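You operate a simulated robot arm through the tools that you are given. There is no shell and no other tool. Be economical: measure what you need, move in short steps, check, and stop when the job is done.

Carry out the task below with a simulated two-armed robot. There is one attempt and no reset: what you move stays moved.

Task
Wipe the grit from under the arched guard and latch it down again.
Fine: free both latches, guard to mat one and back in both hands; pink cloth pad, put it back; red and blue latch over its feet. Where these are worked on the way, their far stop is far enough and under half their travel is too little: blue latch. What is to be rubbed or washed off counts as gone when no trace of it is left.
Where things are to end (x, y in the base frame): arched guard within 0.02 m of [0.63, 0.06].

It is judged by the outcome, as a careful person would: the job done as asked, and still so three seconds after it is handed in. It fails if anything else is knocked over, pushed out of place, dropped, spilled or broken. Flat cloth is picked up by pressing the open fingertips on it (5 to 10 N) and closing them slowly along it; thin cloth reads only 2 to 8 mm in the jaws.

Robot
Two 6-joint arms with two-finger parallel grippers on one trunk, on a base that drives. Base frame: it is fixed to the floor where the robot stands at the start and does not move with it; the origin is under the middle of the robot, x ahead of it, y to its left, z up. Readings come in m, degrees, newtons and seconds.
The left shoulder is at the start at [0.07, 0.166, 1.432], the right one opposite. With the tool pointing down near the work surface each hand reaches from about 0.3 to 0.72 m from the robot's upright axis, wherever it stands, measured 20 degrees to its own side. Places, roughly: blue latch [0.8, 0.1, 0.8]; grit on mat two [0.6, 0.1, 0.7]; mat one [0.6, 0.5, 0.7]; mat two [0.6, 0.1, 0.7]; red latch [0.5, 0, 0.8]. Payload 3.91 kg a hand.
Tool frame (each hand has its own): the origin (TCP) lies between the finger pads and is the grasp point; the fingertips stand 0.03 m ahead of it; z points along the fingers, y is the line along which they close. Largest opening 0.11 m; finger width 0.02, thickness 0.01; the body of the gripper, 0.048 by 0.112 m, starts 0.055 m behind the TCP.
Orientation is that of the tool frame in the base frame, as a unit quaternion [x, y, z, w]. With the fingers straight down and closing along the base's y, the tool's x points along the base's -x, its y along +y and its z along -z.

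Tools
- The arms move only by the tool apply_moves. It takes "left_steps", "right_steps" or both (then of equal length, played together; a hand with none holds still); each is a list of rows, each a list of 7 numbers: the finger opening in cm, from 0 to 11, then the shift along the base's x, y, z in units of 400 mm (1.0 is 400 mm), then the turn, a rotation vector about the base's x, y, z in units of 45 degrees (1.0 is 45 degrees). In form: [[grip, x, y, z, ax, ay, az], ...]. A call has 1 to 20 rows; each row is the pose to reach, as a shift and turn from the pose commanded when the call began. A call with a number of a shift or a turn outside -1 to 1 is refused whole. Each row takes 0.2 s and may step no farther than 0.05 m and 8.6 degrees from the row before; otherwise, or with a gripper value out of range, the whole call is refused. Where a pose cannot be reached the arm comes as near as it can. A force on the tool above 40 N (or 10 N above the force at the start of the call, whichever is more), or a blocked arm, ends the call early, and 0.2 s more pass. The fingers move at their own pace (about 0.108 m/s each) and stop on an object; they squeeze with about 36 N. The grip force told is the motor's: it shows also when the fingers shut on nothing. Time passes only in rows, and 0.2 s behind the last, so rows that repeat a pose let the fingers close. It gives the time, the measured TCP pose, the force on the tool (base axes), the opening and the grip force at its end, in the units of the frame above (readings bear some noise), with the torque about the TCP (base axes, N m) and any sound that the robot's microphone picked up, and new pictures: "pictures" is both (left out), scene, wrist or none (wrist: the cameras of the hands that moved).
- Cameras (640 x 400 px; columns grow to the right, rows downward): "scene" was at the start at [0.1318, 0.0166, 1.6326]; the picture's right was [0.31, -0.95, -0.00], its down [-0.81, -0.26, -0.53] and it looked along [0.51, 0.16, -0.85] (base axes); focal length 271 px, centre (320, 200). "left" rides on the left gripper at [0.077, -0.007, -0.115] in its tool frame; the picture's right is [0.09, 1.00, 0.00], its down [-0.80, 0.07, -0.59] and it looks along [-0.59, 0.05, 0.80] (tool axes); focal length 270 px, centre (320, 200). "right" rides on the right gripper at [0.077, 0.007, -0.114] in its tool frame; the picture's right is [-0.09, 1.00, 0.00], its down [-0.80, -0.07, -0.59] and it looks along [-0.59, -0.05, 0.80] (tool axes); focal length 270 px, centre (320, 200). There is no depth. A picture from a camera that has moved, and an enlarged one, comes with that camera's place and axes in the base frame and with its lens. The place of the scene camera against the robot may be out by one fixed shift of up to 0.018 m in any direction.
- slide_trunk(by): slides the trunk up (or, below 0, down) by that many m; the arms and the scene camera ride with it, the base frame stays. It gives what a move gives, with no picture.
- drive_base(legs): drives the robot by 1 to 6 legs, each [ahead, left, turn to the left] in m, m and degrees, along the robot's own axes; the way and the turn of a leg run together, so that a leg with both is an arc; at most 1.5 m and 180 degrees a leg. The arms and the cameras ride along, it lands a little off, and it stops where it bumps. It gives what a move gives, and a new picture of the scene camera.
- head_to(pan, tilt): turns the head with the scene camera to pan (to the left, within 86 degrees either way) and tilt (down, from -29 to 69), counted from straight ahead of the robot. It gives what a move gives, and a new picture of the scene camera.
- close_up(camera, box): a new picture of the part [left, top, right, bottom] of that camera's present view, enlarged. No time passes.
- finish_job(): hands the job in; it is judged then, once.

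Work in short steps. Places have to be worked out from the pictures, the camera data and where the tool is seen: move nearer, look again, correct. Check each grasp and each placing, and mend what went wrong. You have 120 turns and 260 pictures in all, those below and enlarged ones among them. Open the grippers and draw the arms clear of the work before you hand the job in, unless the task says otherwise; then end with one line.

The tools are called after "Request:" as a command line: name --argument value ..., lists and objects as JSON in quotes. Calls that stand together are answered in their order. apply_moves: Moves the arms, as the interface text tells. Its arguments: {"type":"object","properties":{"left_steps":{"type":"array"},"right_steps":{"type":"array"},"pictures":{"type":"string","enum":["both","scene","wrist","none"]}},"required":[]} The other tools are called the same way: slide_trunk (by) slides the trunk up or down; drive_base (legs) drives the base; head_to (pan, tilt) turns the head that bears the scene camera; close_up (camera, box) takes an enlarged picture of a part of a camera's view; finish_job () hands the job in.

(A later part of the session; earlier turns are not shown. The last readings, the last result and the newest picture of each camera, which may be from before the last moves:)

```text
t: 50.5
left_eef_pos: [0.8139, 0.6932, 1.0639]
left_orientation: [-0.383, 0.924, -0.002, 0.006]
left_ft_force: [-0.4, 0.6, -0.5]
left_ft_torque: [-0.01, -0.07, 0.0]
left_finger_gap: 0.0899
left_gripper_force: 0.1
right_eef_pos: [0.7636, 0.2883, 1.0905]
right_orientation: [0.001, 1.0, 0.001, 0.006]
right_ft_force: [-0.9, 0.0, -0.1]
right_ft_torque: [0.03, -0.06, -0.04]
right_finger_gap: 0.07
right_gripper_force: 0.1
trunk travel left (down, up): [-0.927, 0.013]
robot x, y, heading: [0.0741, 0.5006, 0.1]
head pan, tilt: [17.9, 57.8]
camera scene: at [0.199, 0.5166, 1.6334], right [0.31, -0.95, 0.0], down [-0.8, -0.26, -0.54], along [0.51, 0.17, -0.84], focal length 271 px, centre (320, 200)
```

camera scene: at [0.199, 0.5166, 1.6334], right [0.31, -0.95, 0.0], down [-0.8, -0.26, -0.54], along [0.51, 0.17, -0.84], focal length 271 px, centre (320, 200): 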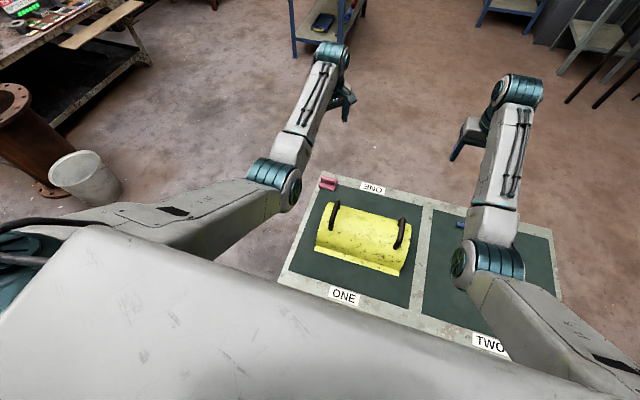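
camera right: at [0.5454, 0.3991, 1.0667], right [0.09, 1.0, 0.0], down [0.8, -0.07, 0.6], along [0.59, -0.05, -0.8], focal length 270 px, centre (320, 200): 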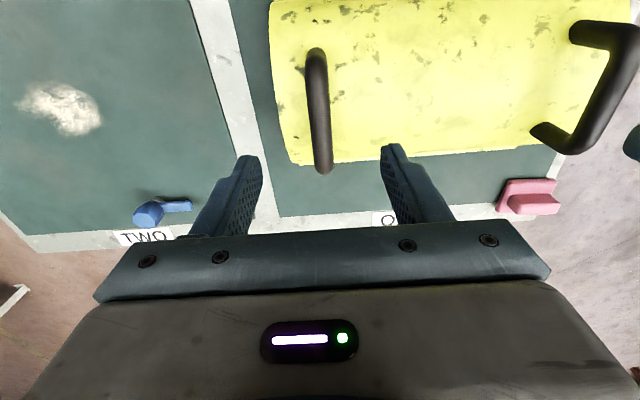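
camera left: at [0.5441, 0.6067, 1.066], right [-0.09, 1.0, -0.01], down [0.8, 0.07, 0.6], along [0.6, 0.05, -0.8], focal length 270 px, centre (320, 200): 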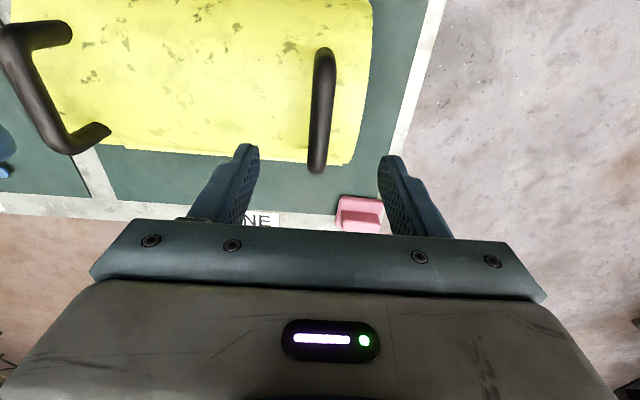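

Left hand is above the pad. I complete the 90° turn and lower the trunk 0.2 m.

Request:
apply_moves --left_steps '[[9, 0, 0, 0, 0, 0, 0.18], [9, 0, 0, 0, 0, 0, 0.36], [9, 0, 0, 0, 0, 0, 0.54], [9, 0, 0, 0, 0, 0, 0.72], [9, 0, 0, 0, 0, 0, 0.9], [9, 0, 0, 0, 0, 0, 1.0]]' --pictures "none"

Request:
slide_trunk --by -0.19

Request:
apply_moves --left_steps '[[9, 0, 0, 0, 0, 0, 0]]'

```text
t: 51.9
left_eef_pos: [0.8203, 0.694, 1.0598]
left_orientation: [0.707, -0.707, 0.0, -0.004]
left_ft_force: [0.3, 0.9, -0.2]
left_ft_torque: [-0.02, -0.02, 0.01]
left_finger_gap: 0.0903
left_gripper_force: 0.1
right_eef_pos: [0.7689, 0.289, 1.0861]
right_orientation: [0.001, 1.0, 0.001, 0.002]
right_ft_force: [0.3, -0.2, 0.0]
right_ft_torque: [0.0, -0.01, 0.02]
right_finger_gap: 0.0699
right_gripper_force: 0.1
trunk travel left (down, up): [-0.927, 0.013]
robot x, y, heading: [0.0765, 0.4994, -0.1]
head pan, tilt: [17.9, 57.8]
```

```text
t: 54.0
left_eef_pos: [0.8201, 0.695, 0.8688]
left_orientation: [0.707, -0.707, 0.0, -0.005]
left_ft_force: [0.6, 1.1, -1.0]
left_ft_torque: [0.02, 0.02, 0.03]
left_finger_gap: 0.0898
left_gripper_force: 0.1
right_eef_pos: [0.7678, 0.2893, 0.8967]
right_orientation: [0.001, 1.0, 0.001, 0.003]
right_ft_force: [-0.6, 1.1, 0.1]
right_ft_torque: [0.01, 0.02, 0.02]
right_finger_gap: 0.07
right_gripper_force: 0.0
trunk travel left (down, up): [-0.737, 0.203]
robot x, y, heading: [0.0775, 0.4998, 0.1]
head pan, tilt: [17.9, 57.8]
```

```text
t: 54.4
left_eef_pos: [0.8208, 0.6932, 0.8697]
left_orientation: [-0.707, 0.707, -0.001, 0.004]
left_ft_force: [0.4, -0.6, 0.6]
left_ft_torque: [-0.03, -0.01, 0.0]
left_finger_gap: 0.0901
left_gripper_force: 0.0
right_eef_pos: [0.7691, 0.2885, 0.8966]
right_orientation: [0.001, 1.0, 0.001, 0.002]
right_ft_force: [-0.4, 0.2, -0.6]
right_ft_torque: [0.0, 0.0, 0.01]
right_finger_gap: 0.0701
right_gripper_force: 0.1
trunk travel left (down, up): [-0.737, 0.203]
robot x, y, heading: [0.0768, 0.5009, 0.3]
head pan, tilt: [17.9, 57.8]
camera scene: at [0.2076, 0.5167, 1.4426], right [0.31, -0.95, 0.0], down [-0.81, -0.26, -0.53], along [0.51, 0.17, -0.85], focal length 271 px, centre (320, 200)
camera left: at [0.8264, 0.6163, 0.9835], right [-1.0, -0.09, -0.01], down [-0.07, 0.8, 0.6], along [-0.05, 0.6, -0.8], focal length 270 px, centre (320, 200)
```

scene: 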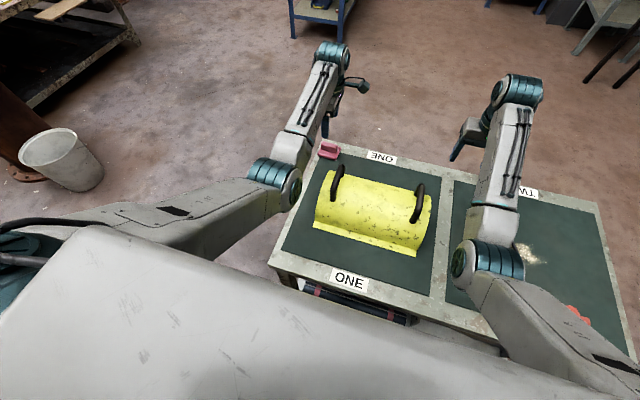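
left: 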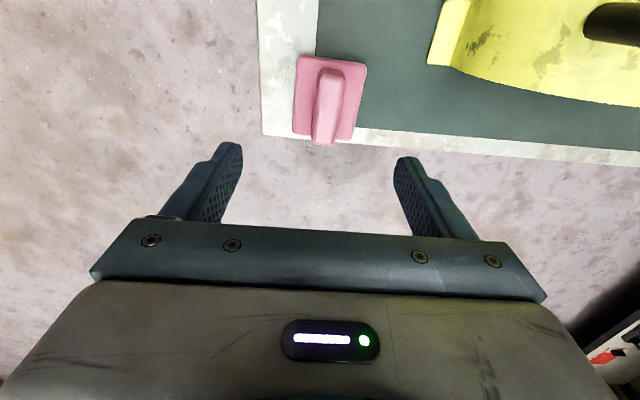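

Ridge centre at about (0.815, 0.688), 22 mm wide. I lower the fingers on both sides of it.

Request:
apply_moves --left_steps '[[7, -0.013, -0.012, -0.08, 0, 0, 0], [7, -0.013, -0.012, -0.16, 0, 0, 0], [7, -0.013, -0.012, -0.21, 0, 0, 0]]' --pictures "wrist"

```text
t: 55.2
left_eef_pos: [0.8129, 0.6885, 0.7853]
left_orientation: [0.707, -0.707, 0.001, -0.003]
left_ft_force: [0.6, -0.4, 0.4]
left_ft_torque: [0.0, 0.01, -0.01]
left_finger_gap: 0.0701
left_gripper_force: 0.1
right_eef_pos: [0.7687, 0.2886, 0.8953]
right_orientation: [0.001, 1.0, 0.001, 0.001]
right_ft_force: [-0.3, 0.9, 0.3]
right_ft_torque: [0.01, 0.01, 0.02]
right_finger_gap: 0.0699
right_gripper_force: 0.0
trunk travel left (down, up): [-0.737, 0.203]
robot x, y, heading: [0.0744, 0.4983, 0.4]
head pan, tilt: [17.9, 57.8]
camera left: at [0.8203, 0.6116, 0.8997], right [-1.0, -0.09, -0.01], down [-0.07, 0.8, 0.6], along [-0.05, 0.6, -0.8], focal length 270 px, centre (320, 200)
```

left: 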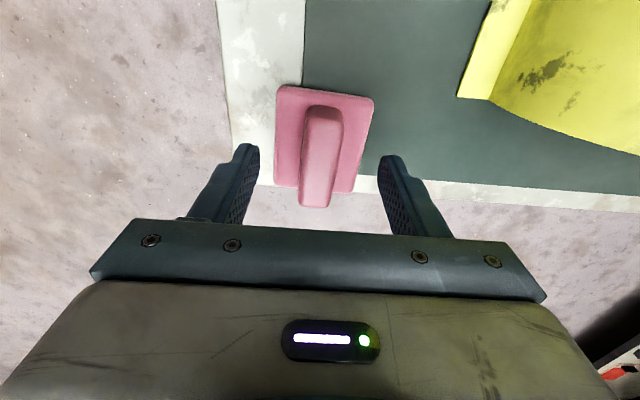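

I narrow the fingers to 4.5 cm and lower 10 mm, then close.

Request:
apply_moves --left_steps '[[4.5, 0.003, 0, 0, 0, 0, 0], [4.5, 0.003, 0, -0.012, 0, 0, 0], [4.5, 0.003, 0, -0.025, 0, 0, 0], [2, 0.003, 0, -0.025, 0, 0, 0], [0.5, 0.003, 0, -0.025, 0, 0, 0], [0.5, 0.003, 0, -0.025, 0, 0, 0]]' --pictures "wrist"

```text
t: 56.6
left_eef_pos: [0.8153, 0.6882, 0.7763]
left_orientation: [0.708, -0.707, 0.0, -0.004]
left_ft_force: [0.3, 0.8, 0.7]
left_ft_torque: [0.0, 0.07, -0.01]
left_finger_gap: 0.0208
left_gripper_force: 36.2
right_eef_pos: [0.7683, 0.2888, 0.8969]
right_orientation: [0.001, 1.0, 0.002, 0.003]
right_ft_force: [1.1, -0.5, -0.4]
right_ft_torque: [0.0, -0.01, -0.01]
right_finger_gap: 0.0698
right_gripper_force: 0.0
trunk travel left (down, up): [-0.737, 0.203]
robot x, y, heading: [0.075, 0.5022, 0.2]
head pan, tilt: [17.9, 57.8]
camera left: at [0.822, 0.6114, 0.89], right [-1.0, -0.09, -0.01], down [-0.07, 0.8, 0.6], along [-0.05, 0.6, -0.8], focal length 270 px, centre (320, 200)
```

left: 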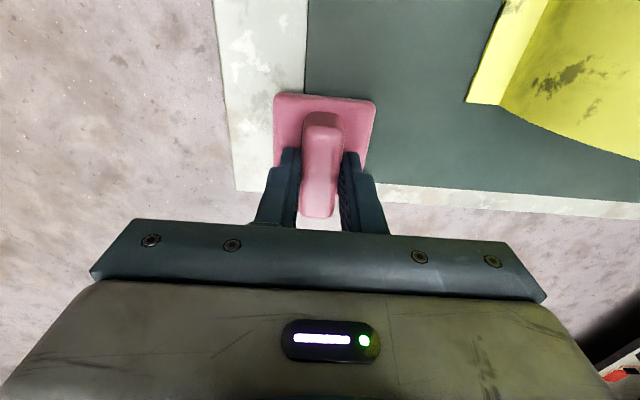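

Ridge gripped (21 mm). I lift the pad, then raise the trunk again.

Request:
apply_moves --left_steps '[[0.5, 0, 0, 0.03, 0, 0, 0], [0.5, 0, 0, 0.1, 0, 0, 0], [0.5, 0, 0, 0.2, 0, 0, 0], [0.5, 0, 0, 0.25, 0, 0, 0]]' --pictures "wrist"

Request:
slide_trunk --by 0.19

```text
t: 57.6
left_eef_pos: [0.8163, 0.6894, 0.8762]
left_orientation: [-0.707, 0.707, 0.0, 0.004]
left_ft_force: [0.7, -0.5, -0.6]
left_ft_torque: [-0.01, 0.02, 0.03]
left_finger_gap: 0.0207
left_gripper_force: 35.9
right_eef_pos: [0.7682, 0.2902, 0.8966]
right_orientation: [0.002, 1.0, 0.001, 0.002]
right_ft_force: [-0.1, -0.1, 0.0]
right_ft_torque: [0.01, 0.0, -0.01]
right_finger_gap: 0.0699
right_gripper_force: 0.0
trunk travel left (down, up): [-0.737, 0.203]
robot x, y, heading: [0.0743, 0.5044, 0.3]
head pan, tilt: [17.9, 57.8]
camera left: at [0.8223, 0.6112, 0.9899], right [-1.0, -0.09, -0.01], down [-0.07, 0.8, 0.6], along [-0.05, 0.6, -0.8], focal length 270 px, centre (320, 200)
```

left: 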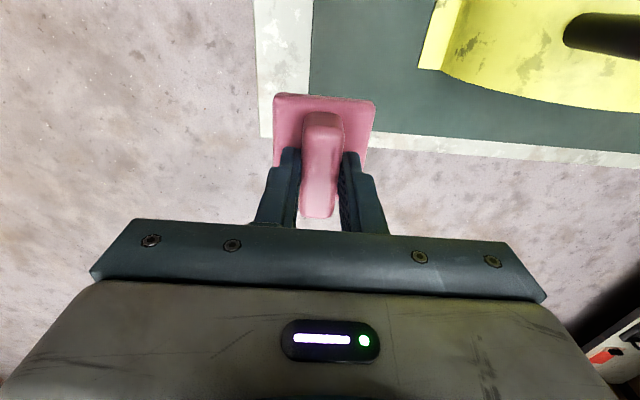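

```text
t: 59.7
left_eef_pos: [0.8164, 0.6892, 1.0643]
left_orientation: [-0.707, 0.707, 0.0, 0.004]
left_ft_force: [0.2, 0.1, -0.3]
left_ft_torque: [0.0, 0.05, 0.02]
left_finger_gap: 0.021
left_gripper_force: 36.3
right_eef_pos: [0.7686, 0.2885, 1.086]
right_orientation: [0.0, 1.0, 0.002, 0.001]
right_ft_force: [-0.5, -0.1, 0.1]
right_ft_torque: [0.02, 0.0, 0.0]
right_finger_gap: 0.0697
right_gripper_force: 0.1
trunk travel left (down, up): [-0.927, 0.013]
robot x, y, heading: [0.0768, 0.5026, 0.2]
head pan, tilt: [17.9, 57.8]
```

The pad is held. I drive back 0.06 m and right 0.6 m to bring the left hand near the grit.

Request:
drive_base --legs '[[-0.065, 0, 0], [0, -0.61, 0]]'

```text
t: 63.7
left_eef_pos: [0.754, 0.0807, 1.0643]
left_orientation: [0.709, -0.705, 0.0, -0.003]
left_ft_force: [0.0, 0.5, -0.2]
left_ft_torque: [-0.03, -0.01, 0.01]
left_finger_gap: 0.021
left_gripper_force: 35.8
right_eef_pos: [0.7095, -0.3181, 1.087]
right_orientation: [-0.001, 1.0, 0.0, 0.003]
right_ft_force: [-0.6, 0.0, -0.3]
right_ft_torque: [-0.03, -0.01, 0.01]
right_finger_gap: 0.0697
right_gripper_force: 0.0
trunk travel left (down, up): [-0.927, 0.013]
robot x, y, heading: [0.0165, -0.1134, 0.5]
head pan, tilt: [17.9, 57.8]
camera scene: at [0.1465, -0.0938, 1.6326], right [0.32, -0.95, 0.0], down [-0.8, -0.27, -0.53], along [0.5, 0.17, -0.85], focal length 271 px, centre (320, 200)
```

scene: 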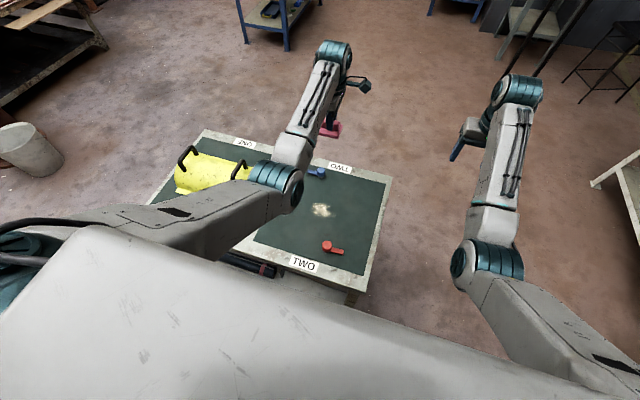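

I bring the pad down above the grit and look.

Request:
apply_moves --left_steps '[[0.5, -0.06, -0.01, -0.06, 0, 0, 0], [0.5, -0.12, -0.02, -0.13, 0, 0, 0], [0.5, -0.18, -0.03, -0.2, 0, 0, 0], [0.5, -0.24, -0.04, -0.27, 0, 0, 0], [0.5, -0.28, -0.04, -0.35, 0, 0, 0], [0.5, -0.31, -0.04, -0.44, 0, 0, 0], [0.5, -0.31, -0.04, -0.5, 0, 0, 0]]'

```text
t: 65.3
left_eef_pos: [0.63, 0.066, 0.8641]
left_orientation: [0.709, -0.706, 0.0, -0.003]
left_ft_force: [-0.5, -0.4, -0.3]
left_ft_torque: [0.01, 0.0, 0.0]
left_finger_gap: 0.0208
left_gripper_force: 36.3
right_eef_pos: [0.7086, -0.3192, 1.0866]
right_orientation: [-0.001, 1.0, 0.0, 0.001]
right_ft_force: [0.2, 0.2, -0.2]
right_ft_torque: [-0.02, -0.01, 0.01]
right_finger_gap: 0.07
right_gripper_force: 0.0
trunk travel left (down, up): [-0.927, 0.013]
robot x, y, heading: [0.0133, -0.1136, 0.5]
head pan, tilt: [17.9, 57.8]
camera scene: at [0.1469, -0.0955, 1.6326], right [0.32, -0.95, 0.0], down [-0.8, -0.27, -0.53], along [0.5, 0.17, -0.85], focal length 271 px, centre (320, 200)
camera left: at [0.6371, -0.0114, 0.9785], right [-1.0, -0.09, -0.01], down [-0.08, 0.8, 0.6], along [-0.05, 0.6, -0.8], focal length 270 px, centre (320, 200)
```

scene: 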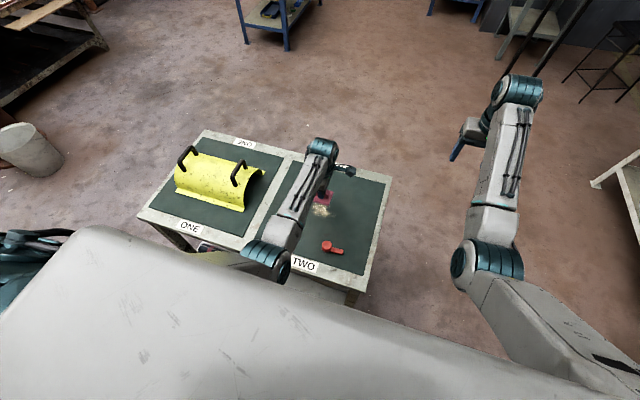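
left: 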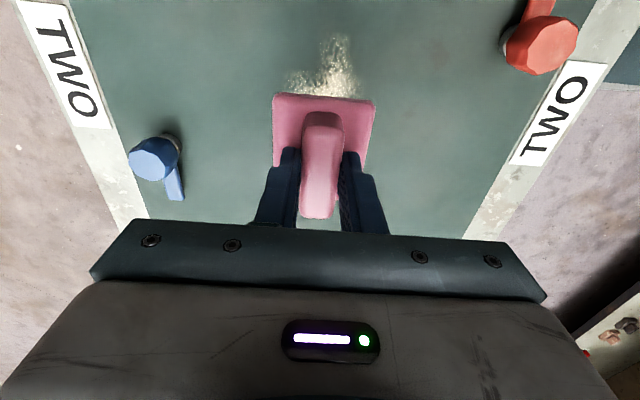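

Grit spans roughly y 0.01–0.115, x 0.59–0.66. I lower the pad to the mat with light pressure.

Request:
apply_moves --left_steps '[[0.5, 0, 0, -0.1, 0, 0, 0], [0.5, 0, 0, -0.19, 0, 0, 0], [0.5, 0, 0, -0.215, 0, 0, 0], [0.5, 0, 0, -0.225, 0, 0, 0]]' --pictures "none"

```text
t: 66.3
left_eef_pos: [0.6321, 0.0642, 0.7761]
left_orientation: [0.709, -0.705, 0.002, -0.006]
left_ft_force: [0.3, 1.4, 15.3]
left_ft_torque: [0.05, 0.51, -0.06]
left_finger_gap: 0.0209
left_gripper_force: 36.2
right_eef_pos: [0.7073, -0.3194, 1.0886]
right_orientation: [-0.003, 1.0, 0.0, 0.004]
right_ft_force: [0.7, 0.2, 0.9]
right_ft_torque: [0.0, 0.01, -0.02]
right_finger_gap: 0.0697
right_gripper_force: 0.0
trunk travel left (down, up): [-0.927, 0.013]
robot x, y, heading: [0.014, -0.111, 0.5]
head pan, tilt: [17.9, 57.8]
```

15 N of press—good. I wipe in strokes over the whole patch.

Request:
apply_moves --left_steps '[[0.5, 0, -0.1, 0, 0, 0, 0], [0.5, 0, -0.2, 0, 0, 0, 0], [0.5, -0.08, -0.2, 0, 0, 0, 0], [0.5, -0.08, -0.1, 0, 0, 0, 0], [0.5, -0.08, 0, 0, 0, 0, 0], [0.5, -0.08, 0.1, 0, 0, 0, 0], [0.5, -0.08, 0.2, 0, 0, 0, 0], [0.5, 0, 0.2, 0, 0, 0, 0], [0.5, 0, 0.1, 0, 0, 0, 0], [0.5, 0, 0, 0, 0, 0, 0], [0.5, 0, -0.1, 0, 0, 0, 0], [0.5, 0, -0.2, 0, 0, 0, 0], [0.5, 0.09, -0.2, 0, 0, 0, 0], [0.5, 0.09, -0.1, 0, 0, 0, 0], [0.5, 0.09, 0, 0, 0, 0, 0], [0.5, 0.09, 0.1, 0, 0, 0, 0], [0.5, 0.09, 0.2, 0, 0, 0, 0], [0.5, 0.04, 0.2, 0, 0, 0, 0], [0.5, 0.04, 0.1, 0, 0, 0, 0], [0.5, 0.04, 0.15, 0, 0, 0, 0]]'

```text
t: 70.5
left_eef_pos: [0.6458, 0.1219, 0.7768]
left_orientation: [0.709, -0.705, 0.001, -0.004]
left_ft_force: [-0.5, -3.0, 6.6]
left_ft_torque: [-0.02, 0.12, 0.07]
left_finger_gap: 0.0208
left_gripper_force: 36.1
right_eef_pos: [0.7079, -0.321, 1.0852]
right_orientation: [-0.003, 1.0, 0.001, 0.003]
right_ft_force: [0.7, -0.1, -0.4]
right_ft_torque: [0.0, -0.01, 0.0]
right_finger_gap: 0.0705
right_gripper_force: 0.0
trunk travel left (down, up): [-0.927, 0.013]
robot x, y, heading: [0.0163, -0.1153, 0.2]
head pan, tilt: [17.9, 57.8]
camera scene: at [0.1456, -0.0962, 1.6327], right [0.32, -0.95, 0.0], down [-0.8, -0.27, -0.53], along [0.51, 0.17, -0.85], focal length 271 px, centre (320, 200)
camera left: at [0.6527, 0.0452, 0.8904], right [-1.0, -0.09, -0.01], down [-0.08, 0.8, 0.6], along [-0.05, 0.59, -0.8], focal length 270 px, centre (320, 200)
```

scene: 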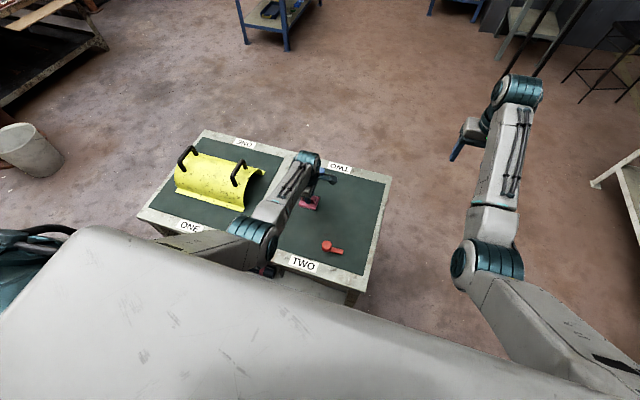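
left: 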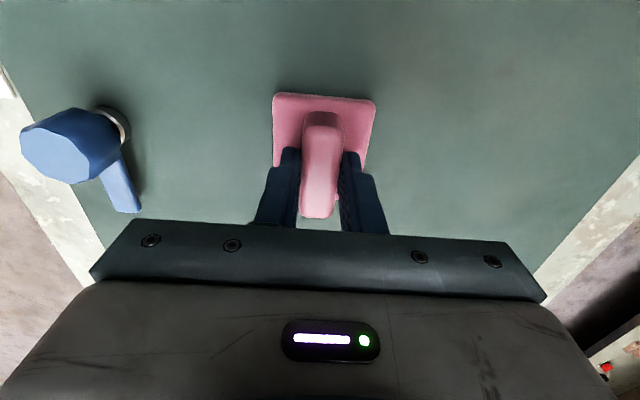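

Looks clean. I lift the pad aside and inspect the mat closely.

Request:
apply_moves --left_steps '[[0.5, 0, 0, 0.1, 0, 0, 0], [0.5, 0, 0.05, 0.2, 0, 0, 0], [0.5, 0, 0.12, 0.3, 0, 0, 0], [0.5, 0, 0.2, 0.4, 0, 0, 0]]' --pictures "wrist"

Request:
close_up --camera "scene" --box '[270, 170, 380, 270]'

Request:
close_up --camera "left" --box '[200, 0, 480, 160]'

```text
refused: row 4 steps farther than a row can; nothing moved
```

```text
4.00 times, centred on (325, 220) of scene
camera zoom: at [0.1456, -0.0962, 1.6327], right [0.32, -0.95, 0.0], down [-0.8, -0.27, -0.53], along [0.51, 0.17, -0.85], focal length 1082 px, centre (300, 120)
```

zoom: 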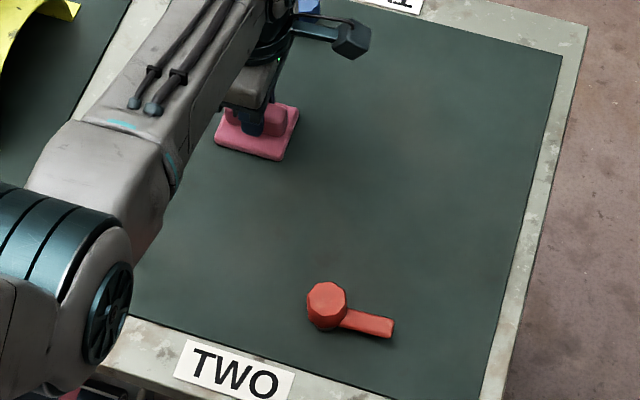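

```text
2.29 times, centred on (340, 80) of left
camera zoom: at [0.6527, 0.0452, 0.8904], right [-1.0, -0.09, -0.01], down [-0.08, 0.8, 0.6], along [-0.05, 0.59, -0.8], focal length 618 px, centre (274, 474)
```

zoom: 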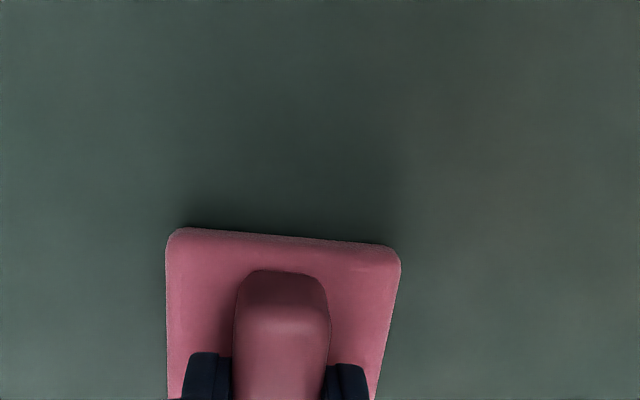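

The mat looks clean; one more pass for certainty, in smaller shifts.

Request:
apply_moves --left_steps '[[0.5, -0.08, 0.02, -0.005, 0, 0, 0], [0.5, -0.08, -0.08, -0.005, 0, 0, 0], [0.5, -0.08, -0.18, -0.005, 0, 0, 0], [0.5, -0.08, -0.28, -0.005, 0, 0, 0], [0.5, 0, -0.3, -0.005, 0, 0, 0], [0.5, 0, -0.2, -0.005, 0, 0, 0], [0.5, 0, -0.1, -0.005, 0, 0, 0], [0.5, 0, 0, -0.005, 0, 0, 0], [0.5, -0.04, 0, -0.005, 0, 0, 0], [0.5, -0.04, -0.1, -0.005, 0, 0, 0], [0.5, -0.04, -0.2, -0.005, 0, 0, 0], [0.5, -0.04, -0.3, -0.005, 0, 0, 0], [0.5, -0.14, -0.28, -0.005, 0, 0, 0], [0.5, -0.14, -0.18, -0.005, 0, 0, 0], [0.5, -0.14, -0.08, -0.005, 0, 0, 0], [0.5, -0.14, 0.0, -0.005, 0, 0, 0], [0.5, -0.05, 0.05, -0.005, 0, 0, 0], [0.5, -0.05, 0.05, 0.08, 0, 0, 0], [0.5, -0.05, 0.08, 0.18, 0, 0, 0], [0.5, -0.03, 0.12, 0.28, 0, 0, 0]]'

Request:
close_up --camera "scene" --box '[270, 170, 380, 270]'

Request:
close_up --camera "left" --box '[160, 0, 500, 200]'

```text
t: 74.7
left_eef_pos: [0.6342, 0.1729, 0.8868]
left_orientation: [0.709, -0.705, 0.0, -0.002]
left_ft_force: [-0.5, 0.1, -0.5]
left_ft_torque: [0.01, 0.02, 0.03]
left_finger_gap: 0.0208
left_gripper_force: 36.0
right_eef_pos: [0.7107, -0.3192, 1.0861]
right_orientation: [-0.002, 1.0, -0.001, 0.003]
right_ft_force: [0.5, 0.1, -0.2]
right_ft_torque: [-0.03, -0.01, 0.01]
right_finger_gap: 0.0698
right_gripper_force: 0.1
trunk travel left (down, up): [-0.927, 0.013]
robot x, y, heading: [0.0167, -0.1123, 0.4]
head pan, tilt: [17.9, 57.8]
camera scene: at [0.1474, -0.0939, 1.6324], right [0.32, -0.95, 0.0], down [-0.8, -0.27, -0.53], along [0.5, 0.17, -0.85], focal length 271 px, centre (320, 200)
camera left: at [0.6415, 0.0959, 1.0001], right [-1.0, -0.09, 0.0], down [-0.08, 0.8, 0.6], along [-0.05, 0.6, -0.8], focal length 270 px, centre (320, 200)
```

scene: 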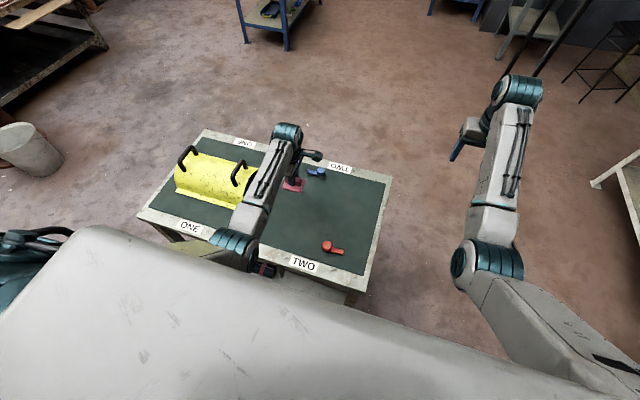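
left: 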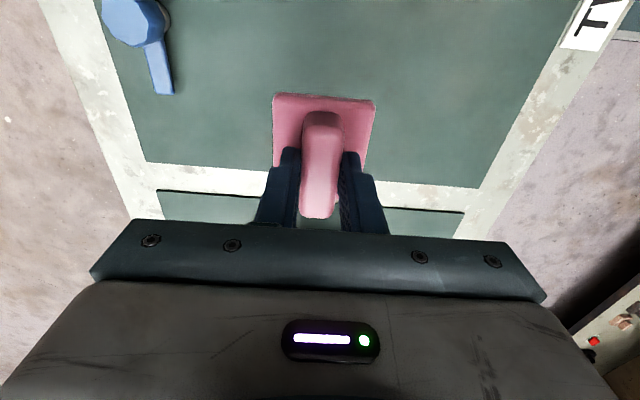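

```text
4.00 times, centred on (325, 220) of scene
camera zoom: at [0.1474, -0.0939, 1.6324], right [0.32, -0.95, 0.0], down [-0.8, -0.27, -0.53], along [0.5, 0.17, -0.85], focal length 1082 px, centre (300, 120)
```

zoom: 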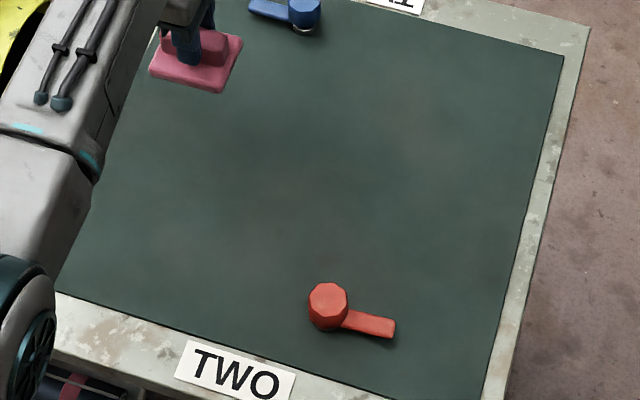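

```text
1.88 times, centred on (330, 100) of left
camera zoom: at [0.6415, 0.0959, 1.0001], right [-1.0, -0.09, 0.0], down [-0.08, 0.8, 0.6], along [-0.05, 0.6, -0.8], focal length 509 px, centre (301, 388)
```

zoom: 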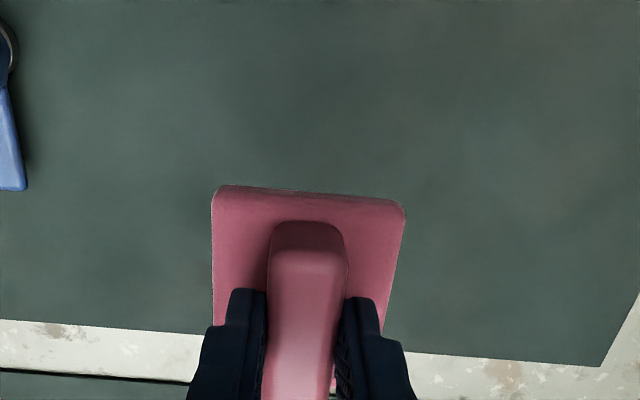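

Mat two is clean. I lift the pad to travelling height and drive back to the pad's home place.

Request:
apply_moves --left_steps '[[0.5, 0.03, -0.02, 0.1, 0, 0, 0], [0.5, 0.07, -0.06, 0.19, 0, 0, 0], [0.5, 0.12, -0.1, 0.28, 0, 0, 0], [0.5, 0.18, -0.15, 0.36, 0, 0, 0], [0.5, 0.24, -0.19, 0.42, 0, 0, 0], [0.5, 0.3, -0.22, 0.45, 0, 0, 0]]' --pictures "none"

Request:
drive_base --legs '[[0, 0.613, 0], [0.065, 0, 0]]'

```text
t: 76.1
left_eef_pos: [0.7551, 0.0825, 1.067]
left_orientation: [0.709, -0.705, -0.001, -0.003]
left_ft_force: [0.3, -1.2, -1.5]
left_ft_torque: [0.03, 0.01, -0.01]
left_finger_gap: 0.0207
left_gripper_force: 36.3
right_eef_pos: [0.7093, -0.3188, 1.0858]
right_orientation: [-0.002, 1.0, 0.001, 0.002]
right_ft_force: [0.8, 0.7, 0.1]
right_ft_torque: [-0.01, 0.03, 0.01]
right_finger_gap: 0.0699
right_gripper_force: 0.1
trunk travel left (down, up): [-0.927, 0.013]
robot x, y, heading: [0.0154, -0.1098, 0.5]
head pan, tilt: [17.9, 57.8]
```

```text
t: 80.2
left_eef_pos: [0.8051, 0.7057, 1.0745]
left_orientation: [0.71, -0.705, 0.003, -0.007]
left_ft_force: [-0.3, -1.3, 0.6]
left_ft_torque: [0.01, -0.08, -0.03]
left_finger_gap: 0.021
left_gripper_force: 36.2
right_eef_pos: [0.7602, 0.3031, 1.0919]
right_orientation: [-0.004, 1.0, 0.001, 0.007]
right_ft_force: [-1.0, -0.6, 0.8]
right_ft_torque: [0.02, -0.04, 0.02]
right_finger_gap: 0.0699
right_gripper_force: 0.1
trunk travel left (down, up): [-0.927, 0.013]
robot x, y, heading: [0.0706, 0.5077, 0.7]
head pan, tilt: [17.9, 57.8]
camera scene: at [0.1918, 0.5238, 1.6337], right [0.32, -0.95, 0.0], down [-0.8, -0.27, -0.54], along [0.51, 0.17, -0.84], focal length 271 px, centre (320, 200)
```

scene: 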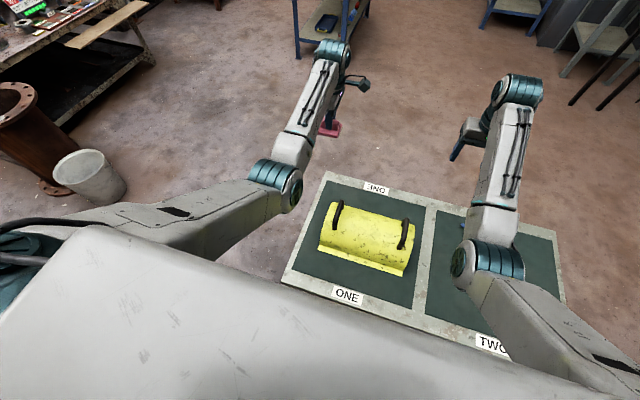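

Now the trunk goes down again and I align the hand with the pad's old place.

Request:
slide_trunk --by -0.19

Request:
apply_moves --left_steps '[[0.5, 0, 0, 0, 0, 0, 0], [0.5, 0.0, -0.035, 0, 0, 0, 0]]' --pictures "wrist"

```text
t: 82.3
left_eef_pos: [0.8116, 0.706, 0.8772]
left_orientation: [0.71, -0.704, 0.0, -0.003]
left_ft_force: [-0.7, -0.1, -0.5]
left_ft_torque: [-0.02, -0.03, -0.02]
left_finger_gap: 0.0211
left_gripper_force: 35.9
right_eef_pos: [0.768, 0.3029, 0.8966]
right_orientation: [-0.003, 1.0, 0.001, 0.002]
right_ft_force: [-0.5, 0.7, 0.0]
right_ft_torque: [0.04, -0.01, 0.02]
right_finger_gap: 0.0699
right_gripper_force: 0.0
trunk travel left (down, up): [-0.737, 0.203]
robot x, y, heading: [0.0725, 0.5043, 0.9]
head pan, tilt: [17.9, 57.8]
```

```text
t: 82.9
left_eef_pos: [0.8103, 0.6901, 0.8773]
left_orientation: [0.71, -0.704, 0.0, -0.004]
left_ft_force: [1.2, 0.4, -0.9]
left_ft_torque: [0.02, 0.02, 0.0]
left_finger_gap: 0.0207
left_gripper_force: 36.1
right_eef_pos: [0.768, 0.3012, 0.8967]
right_orientation: [-0.005, 1.0, 0.001, 0.003]
right_ft_force: [0.1, -0.2, -0.4]
right_ft_torque: [0.0, 0.02, -0.02]
right_finger_gap: 0.0702
right_gripper_force: 0.0
trunk travel left (down, up): [-0.737, 0.203]
robot x, y, heading: [0.0715, 0.5059, 0.9]
head pan, tilt: [17.9, 57.8]
camera left: at [0.8176, 0.6131, 0.9914], right [-1.0, -0.1, -0.01], down [-0.08, 0.8, 0.6], along [-0.05, 0.6, -0.8], focal length 270 px, centre (320, 200)
```

left: 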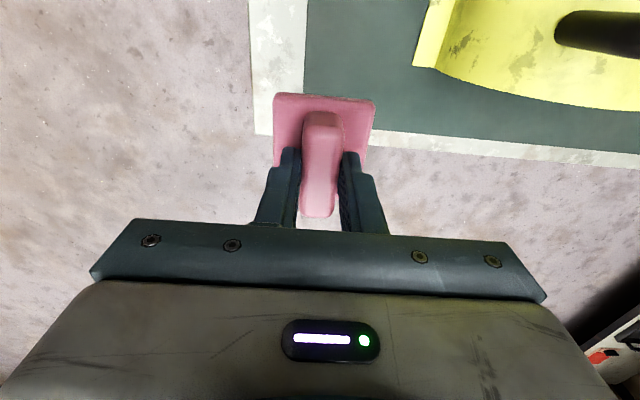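

I shift 5 mm ahead and lower the pad to the table at (0.815, 0.688).

Request:
apply_moves --left_steps '[[0.5, 0.012, -0.004, -0.08, 0, 0, 0], [0.5, 0.012, -0.004, -0.16, 0, 0, 0], [0.5, 0.012, -0.004, -0.22, 0, 0, 0], [0.5, 0.012, -0.004, -0.245, 0, 0, 0], [0.5, 0.012, -0.004, -0.25, 0, 0, 0]]' --pictures "wrist"

```text
t: 84.1
left_eef_pos: [0.8179, 0.6913, 0.7767]
left_orientation: [0.711, -0.704, -0.001, -0.004]
left_ft_force: [-0.2, -0.7, -0.1]
left_ft_torque: [-0.01, -0.01, -0.01]
left_finger_gap: 0.0208
left_gripper_force: 36.3
right_eef_pos: [0.7683, 0.3034, 0.896]
right_orientation: [-0.003, 1.0, 0.001, 0.002]
right_ft_force: [-0.8, -0.2, 0.4]
right_ft_torque: [0.02, 0.02, 0.0]
right_finger_gap: 0.0698
right_gripper_force: 0.0
trunk travel left (down, up): [-0.737, 0.203]
robot x, y, heading: [0.0712, 0.5078, 0.9]
head pan, tilt: [17.9, 57.8]
camera left: at [0.824, 0.613, 0.8913], right [-1.0, -0.1, -0.01], down [-0.08, 0.8, 0.6], along [-0.05, 0.6, -0.8], focal length 270 px, centre (320, 200)
```

left: 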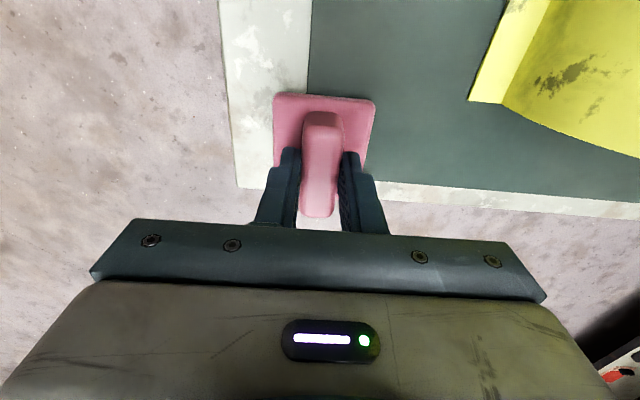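

Position matches the picking picture within 2–3 mm. I trim it, touch down and open.

Request:
apply_moves --left_steps '[[0.5, -0.005, -0.005, 0, 0, 0, 0], [0.5, -0.005, -0.005, -0.005, 0, 0, 0], [2.6, -0.005, -0.005, -0.003, 0, 0, 0], [4.5, -0.005, -0.005, -0.003, 0, 0, 0], [4.5, -0.005, -0.005, 0.06, 0, 0, 0], [4.5, -0.005, -0.005, 0.16, 0, 0, 0], [4.5, -0.005, -0.005, 0.25, 0, 0, 0]]' --pictures "wrist"

```text
t: 85.7
left_eef_pos: [0.8158, 0.6892, 0.8779]
left_orientation: [0.71, -0.704, 0.0, -0.003]
left_ft_force: [0.1, -1.0, 0.4]
left_ft_torque: [-0.02, -0.02, 0.0]
left_finger_gap: 0.0451
left_gripper_force: 0.1
right_eef_pos: [0.7677, 0.3027, 0.8954]
right_orientation: [-0.004, 1.0, 0.002, 0.003]
right_ft_force: [-0.3, 0.9, 0.1]
right_ft_torque: [0.0, 0.0, -0.01]
right_finger_gap: 0.07
right_gripper_force: 0.0
trunk travel left (down, up): [-0.737, 0.203]
robot x, y, heading: [0.0712, 0.5103, 1.0]
head pan, tilt: [17.9, 57.8]
camera left: at [0.8224, 0.611, 0.9919], right [-1.0, -0.1, -0.01], down [-0.08, 0.8, 0.6], along [-0.05, 0.6, -0.8], focal length 270 px, centre (320, 200)
```

left: 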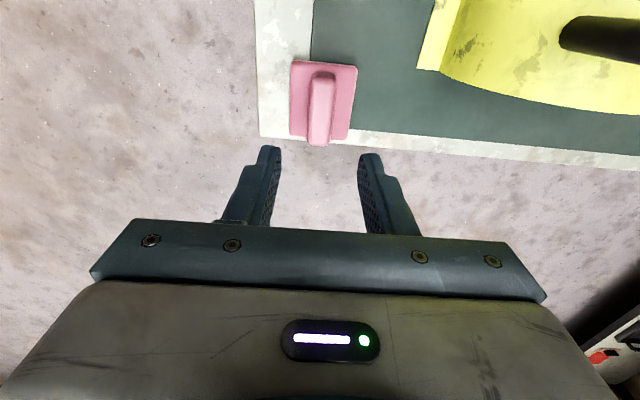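

Pad is back in place. I raise the trunk, untwist the left hand and drive back, correcting the heading.

Request:
slide_trunk --by 0.19

Request:
apply_moves --left_steps '[[7, 0, 0, 0, 0, 0, -0.18], [7, 0, 0, 0, 0, 0, -0.36], [7, 0, 0, 0, 0, 0, -0.54], [7, 0, 0, 0, 0, 0, -0.72], [7, 0, 0, 0, 0, 0, -0.9], [7, 0, 0, 0, 0, 0, -1.0]]' --pictures "none"

Request:
drive_base --legs '[[-0.085, 0, -0.8]]'

Request:
apply_moves --left_steps '[[7, 0, 0, 0, 0, 0, -0.18], [7, 0, 0, 0, 0, 0, -0.36], [7, 0, 0, 0, 0, 0, -0.54], [7, 0, 0, 0, 0, 0, -0.72], [7, 0, 0, 0, 0, 0, -0.9], [7, 0, 0, 0, 0, 0, -1.0]]' --pictures "both"

```text
t: 87.8
left_eef_pos: [0.8162, 0.6882, 1.0677]
left_orientation: [0.71, -0.705, -0.001, -0.005]
left_ft_force: [1.0, -0.3, 0.1]
left_ft_torque: [0.03, -0.02, -0.01]
left_finger_gap: 0.0452
left_gripper_force: 0.0
right_eef_pos: [0.7683, 0.3026, 1.086]
right_orientation: [-0.004, 1.0, 0.001, 0.001]
right_ft_force: [0.5, 0.2, 0.3]
right_ft_torque: [0.03, 0.03, -0.04]
right_finger_gap: 0.0699
right_gripper_force: 0.1
trunk travel left (down, up): [-0.927, 0.013]
robot x, y, heading: [0.075, 0.5061, 0.9]
head pan, tilt: [17.9, 57.8]
```

```text
t: 89.2
left_eef_pos: [0.8164, 0.6886, 1.0671]
left_orientation: [-0.386, 0.923, -0.002, 0.002]
left_ft_force: [-0.8, -0.3, -0.3]
left_ft_torque: [-0.01, 0.0, 0.02]
left_finger_gap: 0.0699
left_gripper_force: 0.0
right_eef_pos: [0.7673, 0.3022, 1.0863]
right_orientation: [-0.004, 1.0, 0.001, 0.002]
right_ft_force: [0.3, -0.5, -0.2]
right_ft_torque: [-0.03, 0.02, 0.0]
right_finger_gap: 0.0701
right_gripper_force: 0.0
trunk travel left (down, up): [-0.927, 0.013]
robot x, y, heading: [0.0684, 0.5048, 0.8]
head pan, tilt: [17.9, 57.8]
```

```text
t: 90.2
left_eef_pos: [0.7428, 0.679, 1.062]
left_orientation: [-0.382, 0.924, -0.001, 0.001]
left_ft_force: [0.4, -0.6, -1.2]
left_ft_torque: [-0.01, 0.04, -0.03]
left_finger_gap: 0.07
left_gripper_force: 0.1
right_eef_pos: [0.6895, 0.2948, 1.0816]
right_orientation: [0.003, 1.0, 0.001, -0.001]
right_ft_force: [0.5, -1.1, 0.6]
right_ft_torque: [-0.05, 0.04, -0.04]
right_finger_gap: 0.07
right_gripper_force: 0.0
trunk travel left (down, up): [-0.927, 0.013]
robot x, y, heading: [-0.0111, 0.5034, 0.2]
head pan, tilt: [17.9, 57.8]
camera scene: at [0.1307, 0.523, 1.6316], right [0.31, -0.95, 0.0], down [-0.81, -0.26, -0.53], along [0.5, 0.16, -0.85], focal length 271 px, centre (320, 200)
```

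scene: 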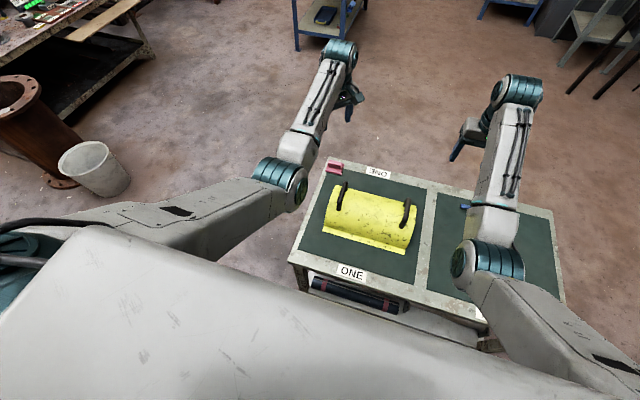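

```text
t: 91.6
left_eef_pos: [0.7345, 0.6789, 1.0676]
left_orientation: [0.003, 1.0, -0.003, 0.003]
left_ft_force: [-0.7, 0.1, -0.6]
left_ft_torque: [-0.02, 0.0, 0.0]
left_finger_gap: 0.0698
left_gripper_force: 0.1
right_eef_pos: [0.6822, 0.2942, 1.0852]
right_orientation: [0.003, 1.0, 0.001, 0.002]
right_ft_force: [0.7, -0.3, -0.4]
right_ft_torque: [-0.01, 0.01, 0.01]
right_finger_gap: 0.07
right_gripper_force: 0.0
trunk travel left (down, up): [-0.927, 0.013]
robot x, y, heading: [-0.0096, 0.5058, 0.4]
head pan, tilt: [17.9, 57.8]
camera scene: at [0.1205, 0.5228, 1.6326], right [0.31, -0.95, 0.0], down [-0.81, -0.26, -0.53], along [0.51, 0.16, -0.85], focal length 271 px, centre (320, 200)
camera left: at [0.6572, 0.6735, 1.1817], right [-0.08, 1.0, -0.01], down [0.8, 0.07, 0.6], along [0.6, 0.05, -0.8], focal length 270 px, centre (320, 200)
```

scene: 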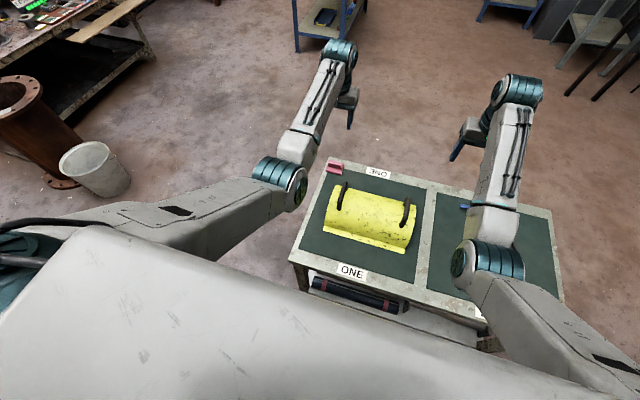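
left: 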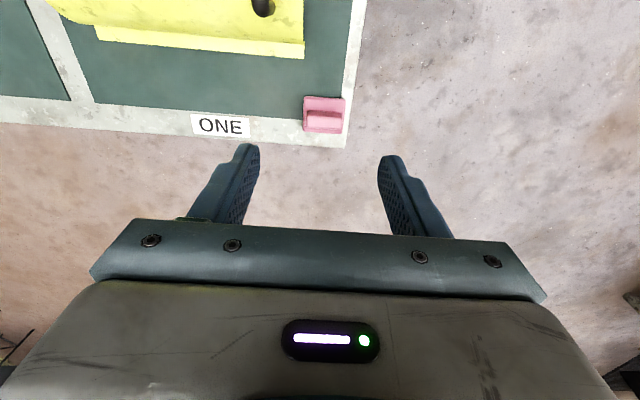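

Both hands go back above the guard's handles (left 0.622, 0.612; right 0.622, 0.392).

Request:
apply_moves --left_steps '[[7, -0.04, -0.02, -0.05, 0, 0, 0], [7, -0.1, -0.05, -0.1, 0, 0, 0], [7, -0.16, -0.08, -0.14, 0, 0, 0], [7, -0.22, -0.12, -0.19, 0, 0, 0], [7, -0.28, -0.167, -0.23, 0, 0, 0], [7, -0.28, -0.167, -0.27, 0, 0, 0]]' --right_steps '[[7, -0.02, 0.02, -0.08, 0, 0, 0], [7, -0.05, 0.05, -0.15, 0, 0, 0], [7, -0.08, 0.1, -0.2, 0, 0, 0], [7, -0.11, 0.15, -0.25, 0, 0, 0], [7, -0.14, 0.2, -0.28, 0, 0, 0], [7, -0.15, 0.245, -0.31, 0, 0, 0]]'

```text
t: 93.0
left_eef_pos: [0.6233, 0.6122, 0.957]
left_orientation: [0.001, 1.0, -0.004, 0.002]
left_ft_force: [0.9, 0.6, 0.1]
left_ft_torque: [-0.03, 0.02, 0.02]
left_finger_gap: 0.0702
left_gripper_force: 0.1
right_eef_pos: [0.6204, 0.3938, 0.9601]
right_orientation: [0.003, 1.0, 0.0, 0.001]
right_ft_force: [0.3, -0.6, 1.2]
right_ft_torque: [0.0, 0.01, -0.03]
right_finger_gap: 0.0699
right_gripper_force: 0.0
trunk travel left (down, up): [-0.927, 0.013]
robot x, y, heading: [-0.0075, 0.506, 0.1]
head pan, tilt: [17.9, 57.8]
camera scene: at [0.1214, 0.5249, 1.6326], right [0.31, -0.95, 0.0], down [-0.81, -0.26, -0.53], along [0.51, 0.16, -0.85], focal length 271 px, centre (320, 200)
camera right: at [0.5446, 0.4, 1.0749], right [0.09, 1.0, 0.0], down [0.8, -0.07, 0.6], along [0.59, -0.06, -0.8], focal length 270 px, centre (320, 200)
camera left: at [0.5454, 0.6076, 1.0718], right [-0.09, 1.0, -0.01], down [0.8, 0.07, 0.6], along [0.6, 0.05, -0.8], focal length 270 px, centre (320, 200)
```

scene: 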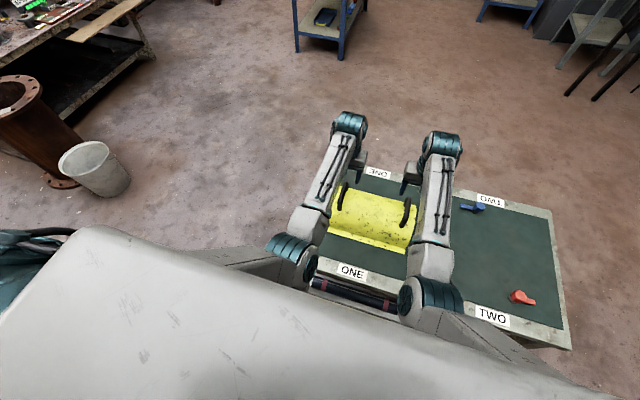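
right: 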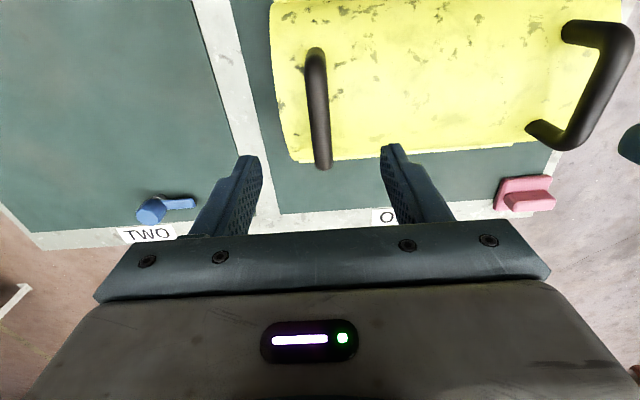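
left: 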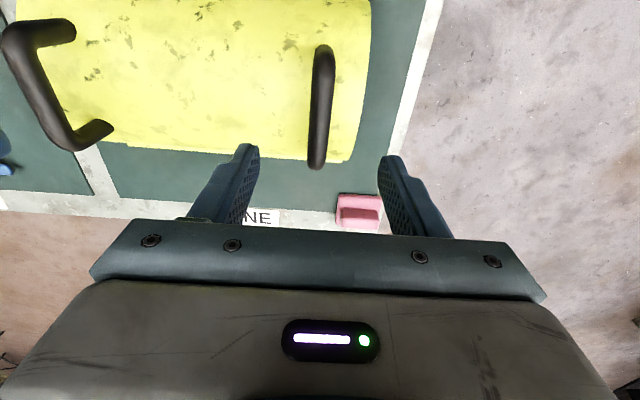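

Handles are aligned under both hands. I descend, close and lift slightly.

Request:
apply_moves --left_steps '[[7, 0, 0.002, -0.08, 0, 0, 0], [7, 0, 0.002, -0.16, 0, 0, 0], [7, 0, 0.002, -0.25, 0, 0, 0], [4, 0, 0.002, -0.25, 0, 0, 0], [2, 0, 0.002, -0.25, 0, 0, 0], [0.5, 0, 0.002, -0.25, 0, 0, 0], [0.5, 0, 0.002, -0.25, 0, 0, 0], [0.5, 0, 0.002, -0.23, 0, 0, 0], [0.5, 0, 0.002, -0.2, 0, 0, 0]]' --right_steps '[[7, 0.003, -0.006, -0.085, 0, 0, 0], [7, 0.003, -0.006, -0.17, 0, 0, 0], [7, 0.003, -0.006, -0.2575, 0, 0, 0], [4, 0.003, -0.006, -0.2575, 0, 0, 0], [2, 0.003, -0.006, -0.2575, 0, 0, 0], [0.5, 0.003, -0.006, -0.2575, 0, 0, 0], [0.5, 0.003, -0.006, -0.2575, 0, 0, 0], [0.5, 0.003, -0.006, -0.2375, 0, 0, 0], [0.5, 0.003, -0.006, -0.2075, 0, 0, 0]]'

```text
t: 95.0
left_eef_pos: [0.6224, 0.6117, 0.8783]
left_orientation: [0.001, 1.0, -0.005, 0.001]
left_ft_force: [0.3, -16.6, -4.1]
left_ft_torque: [-0.17, -0.01, 0.13]
left_finger_gap: 0.0175
left_gripper_force: 35.1
right_eef_pos: [0.6226, 0.391, 0.8798]
right_orientation: [0.001, 1.0, 0.002, 0.002]
right_ft_force: [-1.6, 17.1, -5.8]
right_ft_torque: [0.03, 0.08, 0.08]
right_finger_gap: 0.0174
right_gripper_force: 36.3
trunk travel left (down, up): [-0.927, 0.013]
robot x, y, heading: [-0.0108, 0.5039, -0.0]
head pan, tilt: [17.9, 57.8]
camera scene: at [0.1213, 0.523, 1.6325], right [0.31, -0.95, 0.0], down [-0.81, -0.26, -0.53], along [0.51, 0.16, -0.85], focal length 271 px, centre (320, 200)
camera right: at [0.5465, 0.3976, 0.9925], right [0.09, 1.0, 0.0], down [0.8, -0.08, 0.6], along [0.59, -0.05, -0.8], focal length 270 px, centre (320, 200)
camera left: at [0.5448, 0.6061, 0.993], right [-0.08, 1.0, -0.01], down [0.8, 0.07, 0.6], along [0.59, 0.04, -0.8], focal length 270 px, centre (320, 200)
```

scene: 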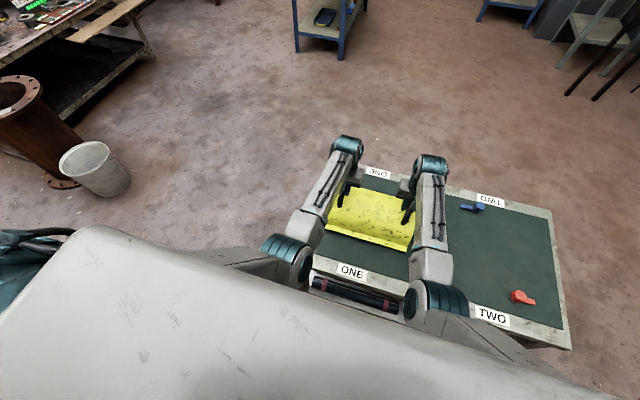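
right: 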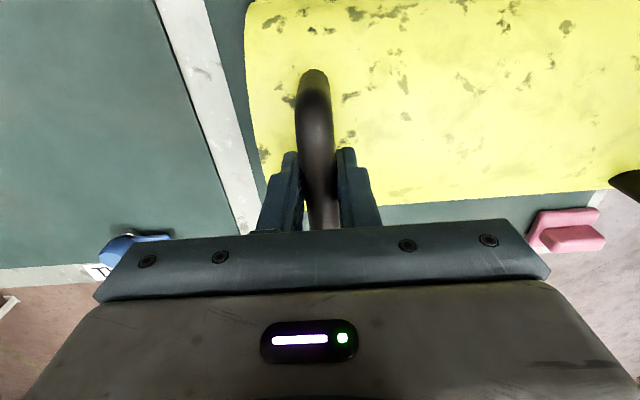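
left: 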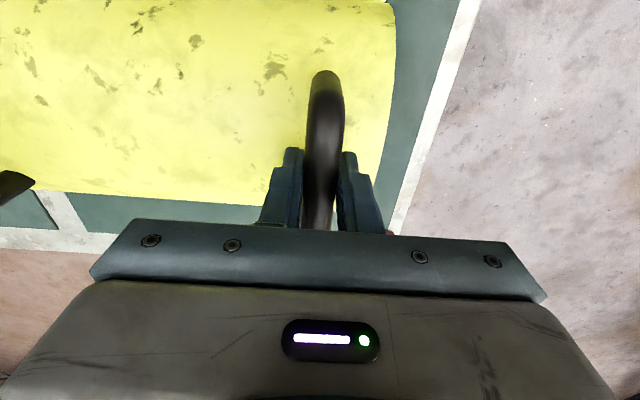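

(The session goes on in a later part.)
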